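You operate a simulated robot arm through the tools that you are given. There is no shell and no other tool. Be economical: measure what you need, move in short steps, check, and stop when the job is done.

Carry out the task below with a simulated robot arm. There is one attempt and no reset: what you move stays moved.

TASK
Take the blue housing from the tote bench top and leave it on top of the wide steel ring.
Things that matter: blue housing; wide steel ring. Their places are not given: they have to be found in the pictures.

It is judged by the outcome, as a careful person would: the job done as asked, and still so three seconds after it is handed in. It fails if anything else is knocked over, pushed out of place, dropped, spilled or broken.

THE ROBOT
A 7-joint arm with a two-finger parallel gripper, fixed in place. Base frame: the origin is at the foot of the arm, x ahead of it, y to its left, z up; the work surface is at about z = 870. Lengths are in mm, angles in degrees, forces in N, time in s.
With the tool pointing down near the work surface it reaches from about 240 to 680 mm from the base axis. Its first joint turns from -66.0 to 66.0 degrees. Payload 2.4 kg.
Tool frame: the origin (TCP) lies between the finger pads and is the grasp point; the fingertips stand 30 mm ahead of it; z points along the fingers, y is the line along which they close. The gripper opens to 94 mm. The fingers are 28 mm wide and 10 mm thick; the gripper's body (50 by 96 mm) begins 55 mm behind the TCP.
Orientation is told as [roll, pitch, yaw] about the base's x, y, z axes, in that order, counted from this pose: with the fingers straight down and closing along the base's y, the tool's x points along the base's -x, its y along +y and its z along -z.

THE INTERFACE
- The arm moves only by the tool apply_moves. Its argument "plan" is text: rows parted by semicolons, each of 7 numbers parted by spaces: the shift along the tool's x, y, z in m, then the turn, a rotation vector about the tool's x, y, z in degrees, then the gripper command, from -1 (fully open) to 1 (shut), values between in proportion. In form: x y z wx wy wz jaw; .... A call has 1 to 12 rows; each row shifts and turns the commanded pose from where the row before left it, along the tool's axes as they then stand. A row lasts 0.2 s, in which the tool goes at most 50 mm and 8.6 degrees; a call with a longer step from one row to the next is refused whole, and so is a gripper value outside its range. A pose out of reach is approached as far as the arm can. The call stops where the force on the tool passes 40 N (or 10 N more than at its start, if that is more) or the arm is blocked; 0.2 s more then pass. The fingers move at their own pace (about 153 mm/s each) and stop on an object; they squeeze with about 23 N. The grip force told is the motor's: it shows also when the fingers shut on nothing. Time passes only in rows, and 0.2 s behind the last, so rows that do not move let the fingers close. It gives the time, the measured TCP pose, the force on the tool (base axes), the opening and the grip force at its end, in the units of the frame above (readings bear some noise), and new pictures: "views" is both (left out), scene, wrist or none.
- Cameras (640 x 400 px; columns grow to the right, rows downward): "scene" is fixed at [47.9, 492.5, 1432]; the picture's right is [-0.57, -0.82, 0.00], its down [-0.56, 0.39, -0.73] and it looks along [0.60, -0.42, -0.68] (base axes); focal length 363 px, centre (320, 200). "wrist" rides on the gripper at [-37, 0, -58] in the tool frame; the picture's right is [0.00, -1.00, 0.00], its down [0.97, 0.00, -0.24] and it looks along [0.24, 0.00, 0.97] (tool axes); focal length 218 px, centre (320, 200).
- measure_at(camera, pixels): for up to 12 pixels [column, row] of the newest picture of that camera ("zoom" is the newest enlarged one), the place [x, y, z] in the base frame of the surface seen there, good to about 2 mm. No time passes.
- close_up(camera, box): a new picture of the part [left, top, right, bottom] of that camera's present view, enlarged. No time passes.
- job_done(): hands the job in; it is judged then, once.

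Work in short steps. Measure before you move; look again where a grasp or a placing could have gone wrong, and mend it. You have 60 turns and 100 pictures in all, the two below and enlarged ones among them. Open the gripper and draw the arm clear of the work before you hand the job in, unless the task says otherwise; then end with one line.

The tools are called after ">>>" as name(argument=value, ...) on one line, values as JSON. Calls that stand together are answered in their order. apply_moves: Moves the arm, as the interface text tells. Its arguments: {"type":"object","properties":{"plan":{"type":"string"},"views":{"type":"string","enum":["both","scene","wrist","none"]}},"required":["plan"]} The other tools are called the same way: measure_at (camera, pixels) gives the place of the surface under pixels of a picture; close_up (camera, box) takes an enlarged picture of a part of a camera's view; job_done () hands the job in.

At the start:

```text
time: 0.0
eef_pos: [248.9, 263.5, 1176.0]
ee_rot: [-0.1, 0.0, 0.0]
force: [0.2, 0.2, 0.0]
opening: 93.9
gripper_force: 0.1
```

scene: 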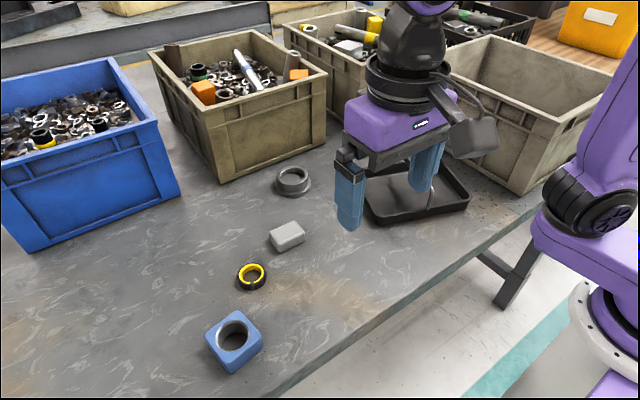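
wrist: 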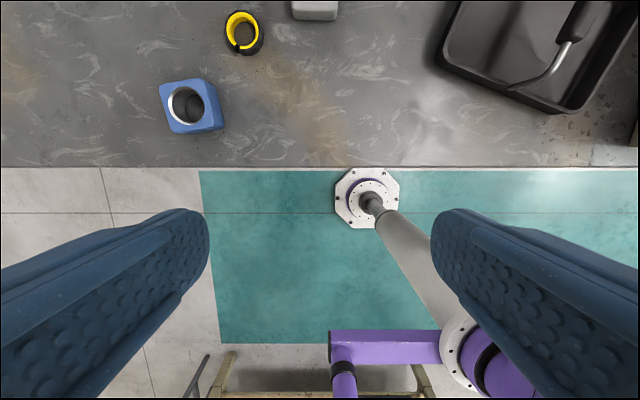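

The blue housing is at scene (233,342), and the wide steel ring is likely at (292,181). I'll enlarge both and measure.

>>> close_up(camera="scene", box=[180, 150, 340, 390])

>>> measure_at(camera="scene", pixels=[[205, 338], [245, 311], [262, 345], [222, 368], [233, 336], [292, 170], [278, 181], [308, 181], [292, 195], [292, 181], [287, 236], [251, 277]])

>>> measure_at(camera="wrist", pixels=[[160, 85], [206, 80], [215, 100], [222, 127], [172, 132], [205, 132]])

```text
1.67 times, centred on (260, 270) of scene
```

zoom: 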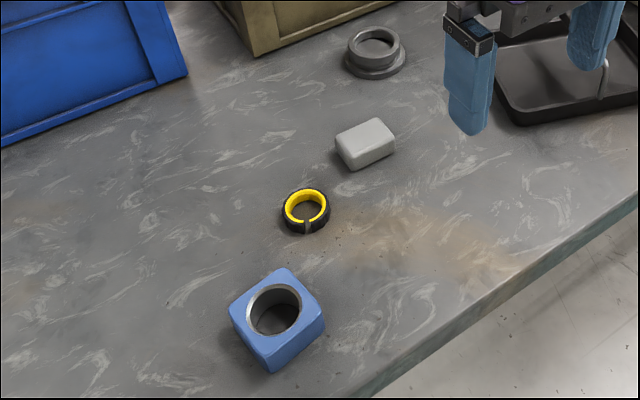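

```text
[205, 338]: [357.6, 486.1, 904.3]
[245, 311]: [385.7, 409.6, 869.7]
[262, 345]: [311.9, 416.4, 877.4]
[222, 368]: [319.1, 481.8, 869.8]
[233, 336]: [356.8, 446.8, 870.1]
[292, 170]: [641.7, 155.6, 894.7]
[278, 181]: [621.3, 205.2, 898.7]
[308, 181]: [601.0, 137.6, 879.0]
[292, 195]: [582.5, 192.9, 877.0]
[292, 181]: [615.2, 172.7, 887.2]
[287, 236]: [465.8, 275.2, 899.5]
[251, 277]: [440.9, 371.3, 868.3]
```

```text
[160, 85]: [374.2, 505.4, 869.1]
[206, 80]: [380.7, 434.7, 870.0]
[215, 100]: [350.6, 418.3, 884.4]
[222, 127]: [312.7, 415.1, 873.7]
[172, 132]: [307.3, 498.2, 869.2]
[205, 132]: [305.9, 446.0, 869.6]
```

The housing is a rotated block and the ring is stepped, so I'll measure both more finely.

>>> close_up(camera="scene", box=[193, 302, 273, 382])

>>> measure_at(camera="scene", pixels=[[209, 335], [242, 314], [260, 338], [226, 353], [229, 350], [250, 335], [216, 337], [240, 318], [227, 364], [259, 344]])

>>> close_up(camera="scene", box=[262, 156, 322, 206])

```text
5.00 times, centred on (233, 342) of scene
```

zoom: 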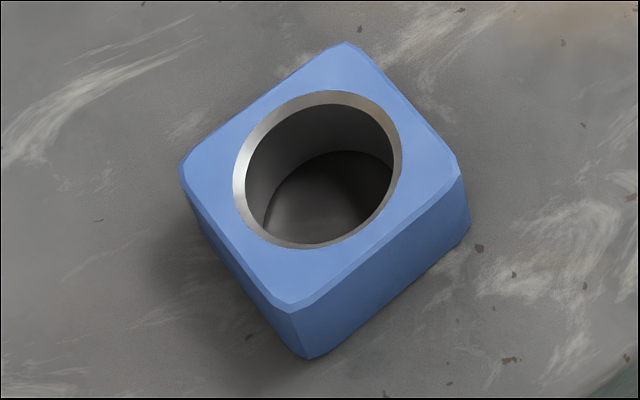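

```text
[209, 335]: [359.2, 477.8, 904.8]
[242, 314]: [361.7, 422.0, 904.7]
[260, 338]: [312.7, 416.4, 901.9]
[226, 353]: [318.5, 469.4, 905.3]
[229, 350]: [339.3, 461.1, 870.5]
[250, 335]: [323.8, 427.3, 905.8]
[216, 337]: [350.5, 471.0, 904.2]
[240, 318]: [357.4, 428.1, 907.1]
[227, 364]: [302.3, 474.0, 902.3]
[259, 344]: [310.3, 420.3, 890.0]
```

```text
8.00 times, centred on (292, 181) of scene
```

zoom: 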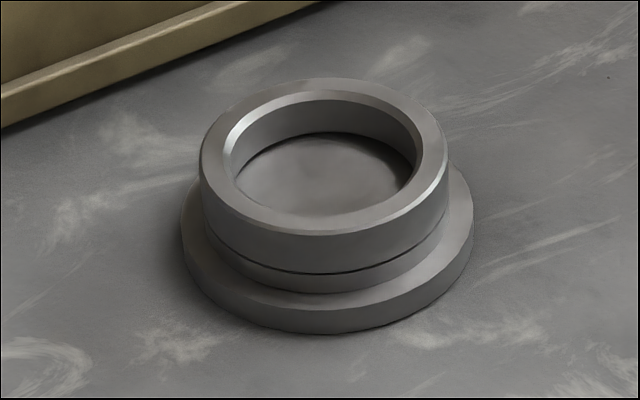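

>>> measure_at(camera="zoom", pixels=[[207, 160], [325, 82], [440, 160], [322, 228], [240, 105], [420, 105], [215, 205], [420, 205], [188, 235], [468, 235], [325, 325], [325, 180]])

>>> measure_at(camera="scene", pixels=[[220, 182], [324, 145], [200, 108], [326, 72], [265, 88], [370, 218], [468, 190], [385, 160], [220, 170], [290, 155], [178, 190], [345, 180]])

```text
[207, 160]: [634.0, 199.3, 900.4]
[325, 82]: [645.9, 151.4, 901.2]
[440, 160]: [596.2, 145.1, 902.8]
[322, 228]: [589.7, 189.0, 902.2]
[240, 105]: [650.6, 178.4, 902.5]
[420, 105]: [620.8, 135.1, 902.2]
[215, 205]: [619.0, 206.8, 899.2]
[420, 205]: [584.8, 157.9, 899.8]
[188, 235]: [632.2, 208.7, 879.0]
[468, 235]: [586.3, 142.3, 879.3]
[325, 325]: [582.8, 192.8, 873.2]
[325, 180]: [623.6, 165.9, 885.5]
```

```text
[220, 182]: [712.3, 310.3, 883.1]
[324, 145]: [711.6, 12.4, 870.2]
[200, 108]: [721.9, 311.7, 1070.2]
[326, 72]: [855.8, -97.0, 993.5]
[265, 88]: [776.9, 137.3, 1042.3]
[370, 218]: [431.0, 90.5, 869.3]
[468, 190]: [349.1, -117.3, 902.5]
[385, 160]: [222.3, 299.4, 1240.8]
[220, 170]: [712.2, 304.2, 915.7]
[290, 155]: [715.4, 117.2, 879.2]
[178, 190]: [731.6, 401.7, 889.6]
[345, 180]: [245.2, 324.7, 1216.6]
```

Housing: centre about (337,450), top z≈905, about 62 mm square, yawed ~+9°. Ring: centre about (618,170), top z≈902. I'll move above the housing and check with the wrist camera.

>>> apply_moves(plan="-0.0147 0.0311 0.026 0 0 0 -1; -0.0147 0.0311 0.026 0 0 0 -1; -0.0147 0.0311 0.026 0 0 0 -1; -0.0147 0.0311 0.026 0 0 0 -1; -0.0147 0.0311 0.026 0 0 0 -1; -0.0147 0.0311 0.026 0 0 0 -1; 0 0 0 0 0 -4.5 -1; 0 0 0 0 0 -4.5 -1; 0 0 0 0 0 0 -1")

```text
time: 2.0
eef_pos: [335.6, 449.0, 1021.0]
ee_rot: [0.0, 0.0, 9.1]
force: [0.3, -0.1, -0.3]
opening: 94.0
gripper_force: 0.1
```

scene: 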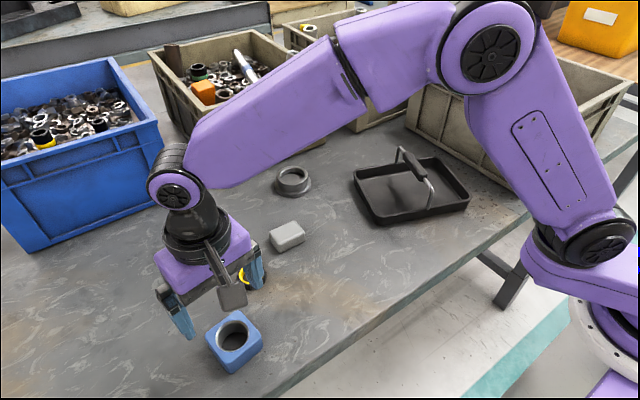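
wrist: 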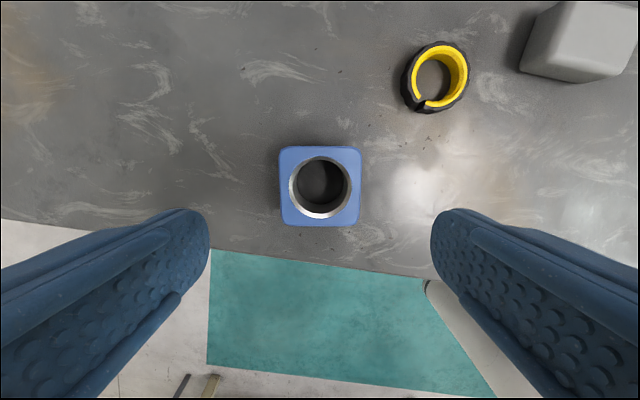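

Alignment looks good; I'll measure the top's edges in the wrist view.

>>> measure_at(camera="wrist", pixels=[[284, 188], [358, 188], [320, 149], [320, 222], [283, 151], [357, 151], [357, 222], [285, 222]])

```text
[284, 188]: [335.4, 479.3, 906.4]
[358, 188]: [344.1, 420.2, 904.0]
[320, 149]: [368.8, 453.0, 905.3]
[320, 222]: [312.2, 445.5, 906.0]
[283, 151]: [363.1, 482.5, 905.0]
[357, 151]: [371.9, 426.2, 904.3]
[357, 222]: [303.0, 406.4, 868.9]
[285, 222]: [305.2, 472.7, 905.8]
```

Centre is at (339.5,450). I'll shift 4 mm forward, descend to TCP z≈905 (fingertips 5 mm above the bench), and close.

>>> apply_moves(plan="-0.004 0.0005 0.03 0 0 0 -1; 0 0 0.035 0 0 0 -1; 0 0 0.03 0 0 0 -1; 0 0 0.02 0 0 0 -1; 0 0 0.001 0 0 0 -1; 0 0 0 0 0 0 0.2; 0 0 0 0 0 0 1; 0 0 0 0 0 0 1; 0 0 0 0 0 0 1")

```text
time: 4.0
eef_pos: [339.7, 450.3, 902.6]
ee_rot: [0.0, 0.0, 9.0]
force: [-0.5, -0.4, 0.2]
opening: 69.2
gripper_force: 23.2
```

scene: 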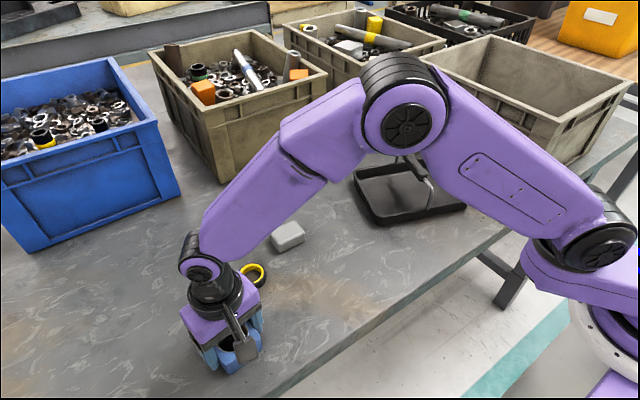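
wrist: 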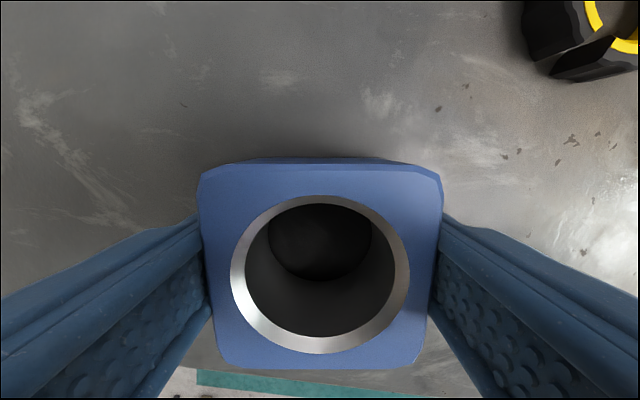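

Gripped (opening 69, 23 N). I'll lift it and check.

>>> apply_moves(plan="0 0 -0.01 0 0 0 1; 0 0 -0.03 0 0 0 1; 0 0 -0.035 0 0 0 1; 0 0 -0.035 0 0 0 1; 0 0 0 0 0 0 1")

```text
time: 5.2
eef_pos: [341.8, 450.7, 1014.5]
ee_rot: [0.0, 0.0, 8.9]
force: [0.3, 0.2, -2.7]
opening: 69.3
gripper_force: 22.9
```

scene: 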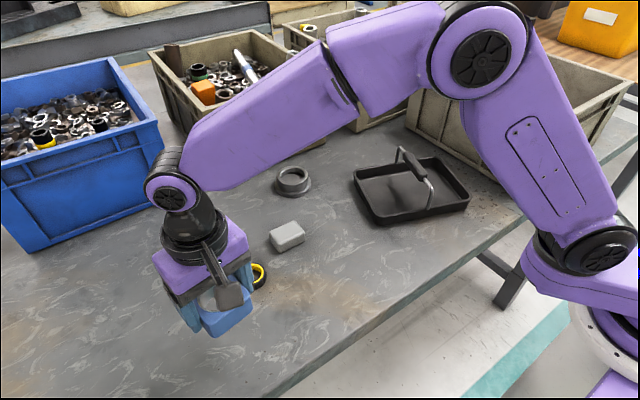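
wrist: 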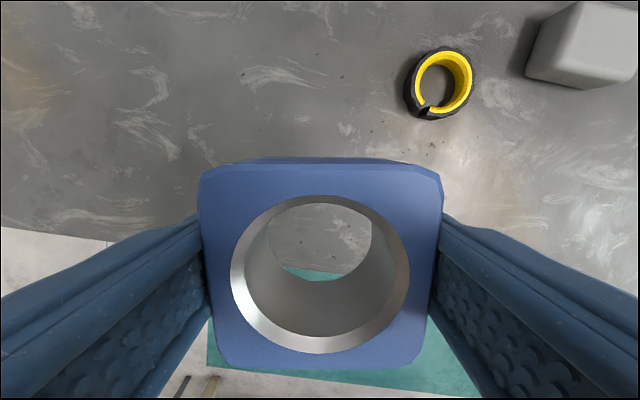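

Held securely. Now I'll carry it over the ring at z≈1014.

>>> apply_moves(plan="-0.0114 -0.016 0 0 0 0 1; -0.0229 -0.032 0 0 0 0 1; -0.0229 -0.032 0 0 0 0 1; -0.0229 -0.032 0 0 0 0 1; -0.0229 -0.032 0 0 0 0 1; -0.0229 -0.032 0 0 0 0 1; -0.0229 -0.032 0 0 0 0 1; -0.0229 -0.032 0 0 0 0 1; -0.0229 -0.032 0 0 0 0 1; -0.0229 -0.032 0 0 0 0 1; -0.0114 -0.016 0 0 0 0 1; 0 0 0 0 0 0 1")

```text
time: 7.8
eef_pos: [617.8, 169.5, 1013.8]
ee_rot: [0.0, 0.0, 9.0]
force: [0.1, -0.5, -1.5]
opening: 69.4
gripper_force: 22.9
```

scene: 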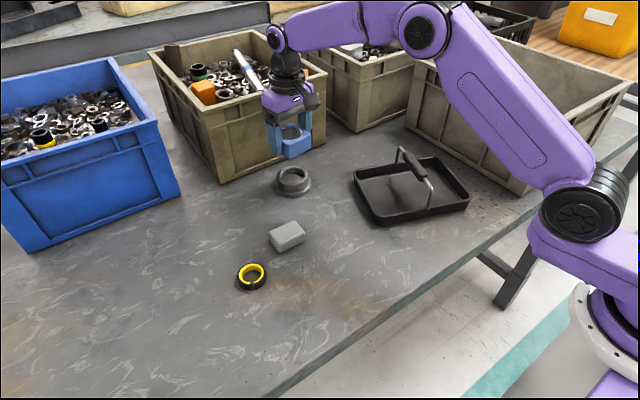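
wrist: 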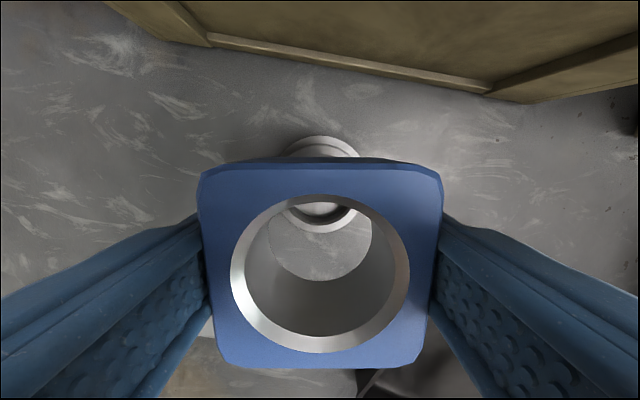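

Clear view, and the ring is unobstructed. I'll re-measure the ring's top rim and the housing before lowering.

>>> close_up(camera="scene", box=[247, 110, 337, 205])

>>> measure_at(camera="wrist", pixels=[[215, 270], [425, 270], [320, 172], [320, 360], [222, 180], [420, 180], [410, 355], [230, 355]])

```text
4.21 times, centred on (292, 158) of scene
```

zoom: 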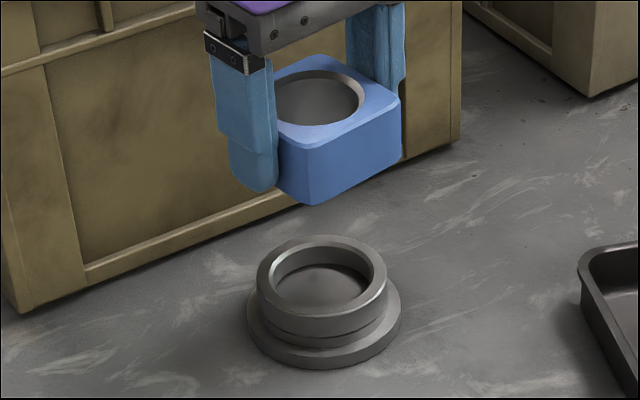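

```text
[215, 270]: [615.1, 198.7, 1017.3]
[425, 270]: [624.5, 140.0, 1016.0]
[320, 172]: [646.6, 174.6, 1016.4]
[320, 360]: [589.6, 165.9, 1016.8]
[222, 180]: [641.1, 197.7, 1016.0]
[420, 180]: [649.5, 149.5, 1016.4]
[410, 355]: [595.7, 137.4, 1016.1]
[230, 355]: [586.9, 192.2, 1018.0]
```

Housing is centred at (618,170) over the ring centre, with its bottom at z≈981 and the ring top at ≈902. I'll lower 74 mm, then check.

>>> apply_moves(plan="0 0 0.02 0 0 0 1; 0 0 0.025 0 0 0 1; 0 0 0.02 0 0 0 1; 0 0 0.009 0 0 0 1; 0 0 0 0 0 0 1", views="none")

>>> close_up(camera="scene", box=[247, 130, 337, 205])

```text
time: 9.0
eef_pos: [615.6, 169.8, 941.4]
ee_rot: [0.0, -0.1, 9.0]
force: [0.7, -0.1, -2.4]
opening: 69.4
gripper_force: 23.2
```

```text
5.33 times, centred on (292, 168) of scene
```

zoom: 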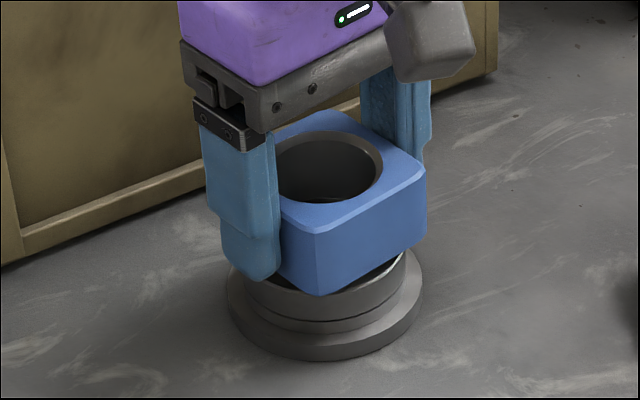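

Still about 6 mm above and 2 mm short in x. I'll correct that and lower gently, watching the force.

>>> apply_moves(plan="-0.0021 0 0.003 0 0 0 1; 0 0 0.002 0 0 0 1; 0 0 0.001 0 0 0 1; 0 0 0 0 0 0 1", views="none")

>>> close_up(camera="scene", box=[247, 130, 337, 205])

```text
time: 10.0
eef_pos: [619.2, 169.8, 936.3]
ee_rot: [0.1, 0.1, 9.0]
force: [-3.5, -1.1, 8.2]
opening: 69.1
gripper_force: 23.2
```

```text
5.33 times, centred on (292, 168) of scene
```

zoom: 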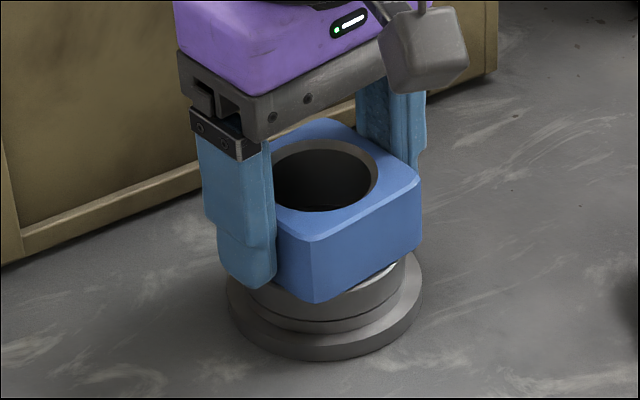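

The force reads +8 N upward, so it has touched the ring. I'll release and draw up.

>>> apply_moves(plan="0 0 0 0 0 0 -0.5; 0 0 0 0 0 0 -0.75; 0 0 0 0 0 0 -1; 0 0 0 0 0 0 -1; 0 0 -0.01 0 0 0 -1; 0 0 -0.03 0 0 0 -1; 0 0 -0.04 0 0 0 -1; 0 0 -0.04 0 0 0 -1; 0 0 0 0 0 0 -1")

>>> close_up(camera="scene", box=[247, 130, 337, 205])

```text
time: 12.0
eef_pos: [620.3, 171.9, 1056.5]
ee_rot: [0.0, 0.0, 9.0]
force: [0.2, -0.5, 0.6]
opening: 94.1
gripper_force: 0.0
```

scene: 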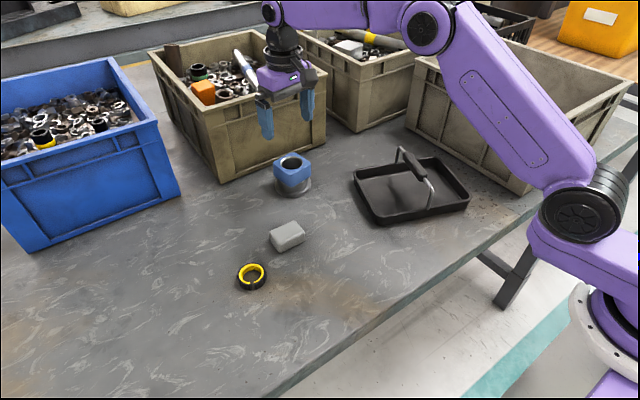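
wrist: 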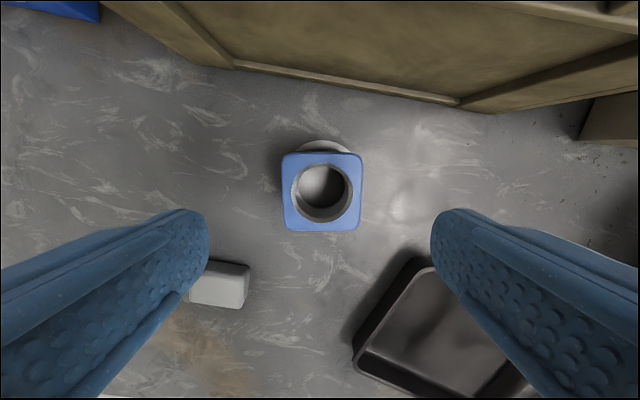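

```text
5.33 times, centred on (292, 168) of scene
```

zoom: 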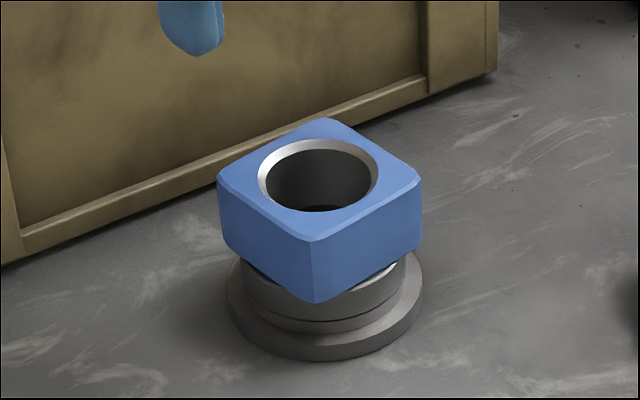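

The housing sits level and centred on the ring. I'll draw the arm back clear and take a last look.

>>> apply_moves(plan="0.02 0 -0.03 0 0 0 -1; 0.03 0 -0.03 0 0 0 -1; 0.04 0 -0.02 0 0 0 -1; 0.04 0 0 0 0 0 -1; 0 0 0 0 0 0 -1; 0 0 0 0 0 0 -1; 0 0 0 0 0 0 -1", views="scene")

>>> measure_at(camera="scene", pixels=[[280, 163], [305, 163], [294, 172], [293, 154]])

```text
time: 13.6
eef_pos: [490.2, 149.1, 1134.2]
ee_rot: [0.0, -0.1, 9.0]
force: [0.8, -0.6, 0.3]
opening: 93.9
gripper_force: 0.0
```

scene: 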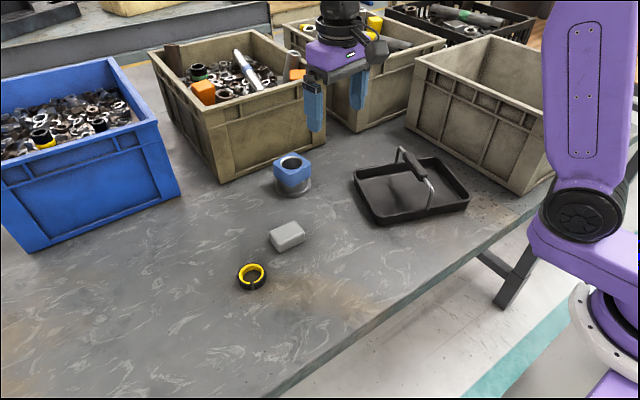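

```text
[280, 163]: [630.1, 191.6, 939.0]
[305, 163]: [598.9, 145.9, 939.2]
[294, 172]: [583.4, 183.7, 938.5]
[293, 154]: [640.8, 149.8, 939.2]
```

The housing is stable, with its top level at z≈939, and nothing else has moved. Handing in.

>>> job_done()

```text
The job is handed in.
```

The blue housing is resting level and centred on top of the wide steel ring; the gripper is open, the arm is clear, and nothing else on the bench was disturbed.
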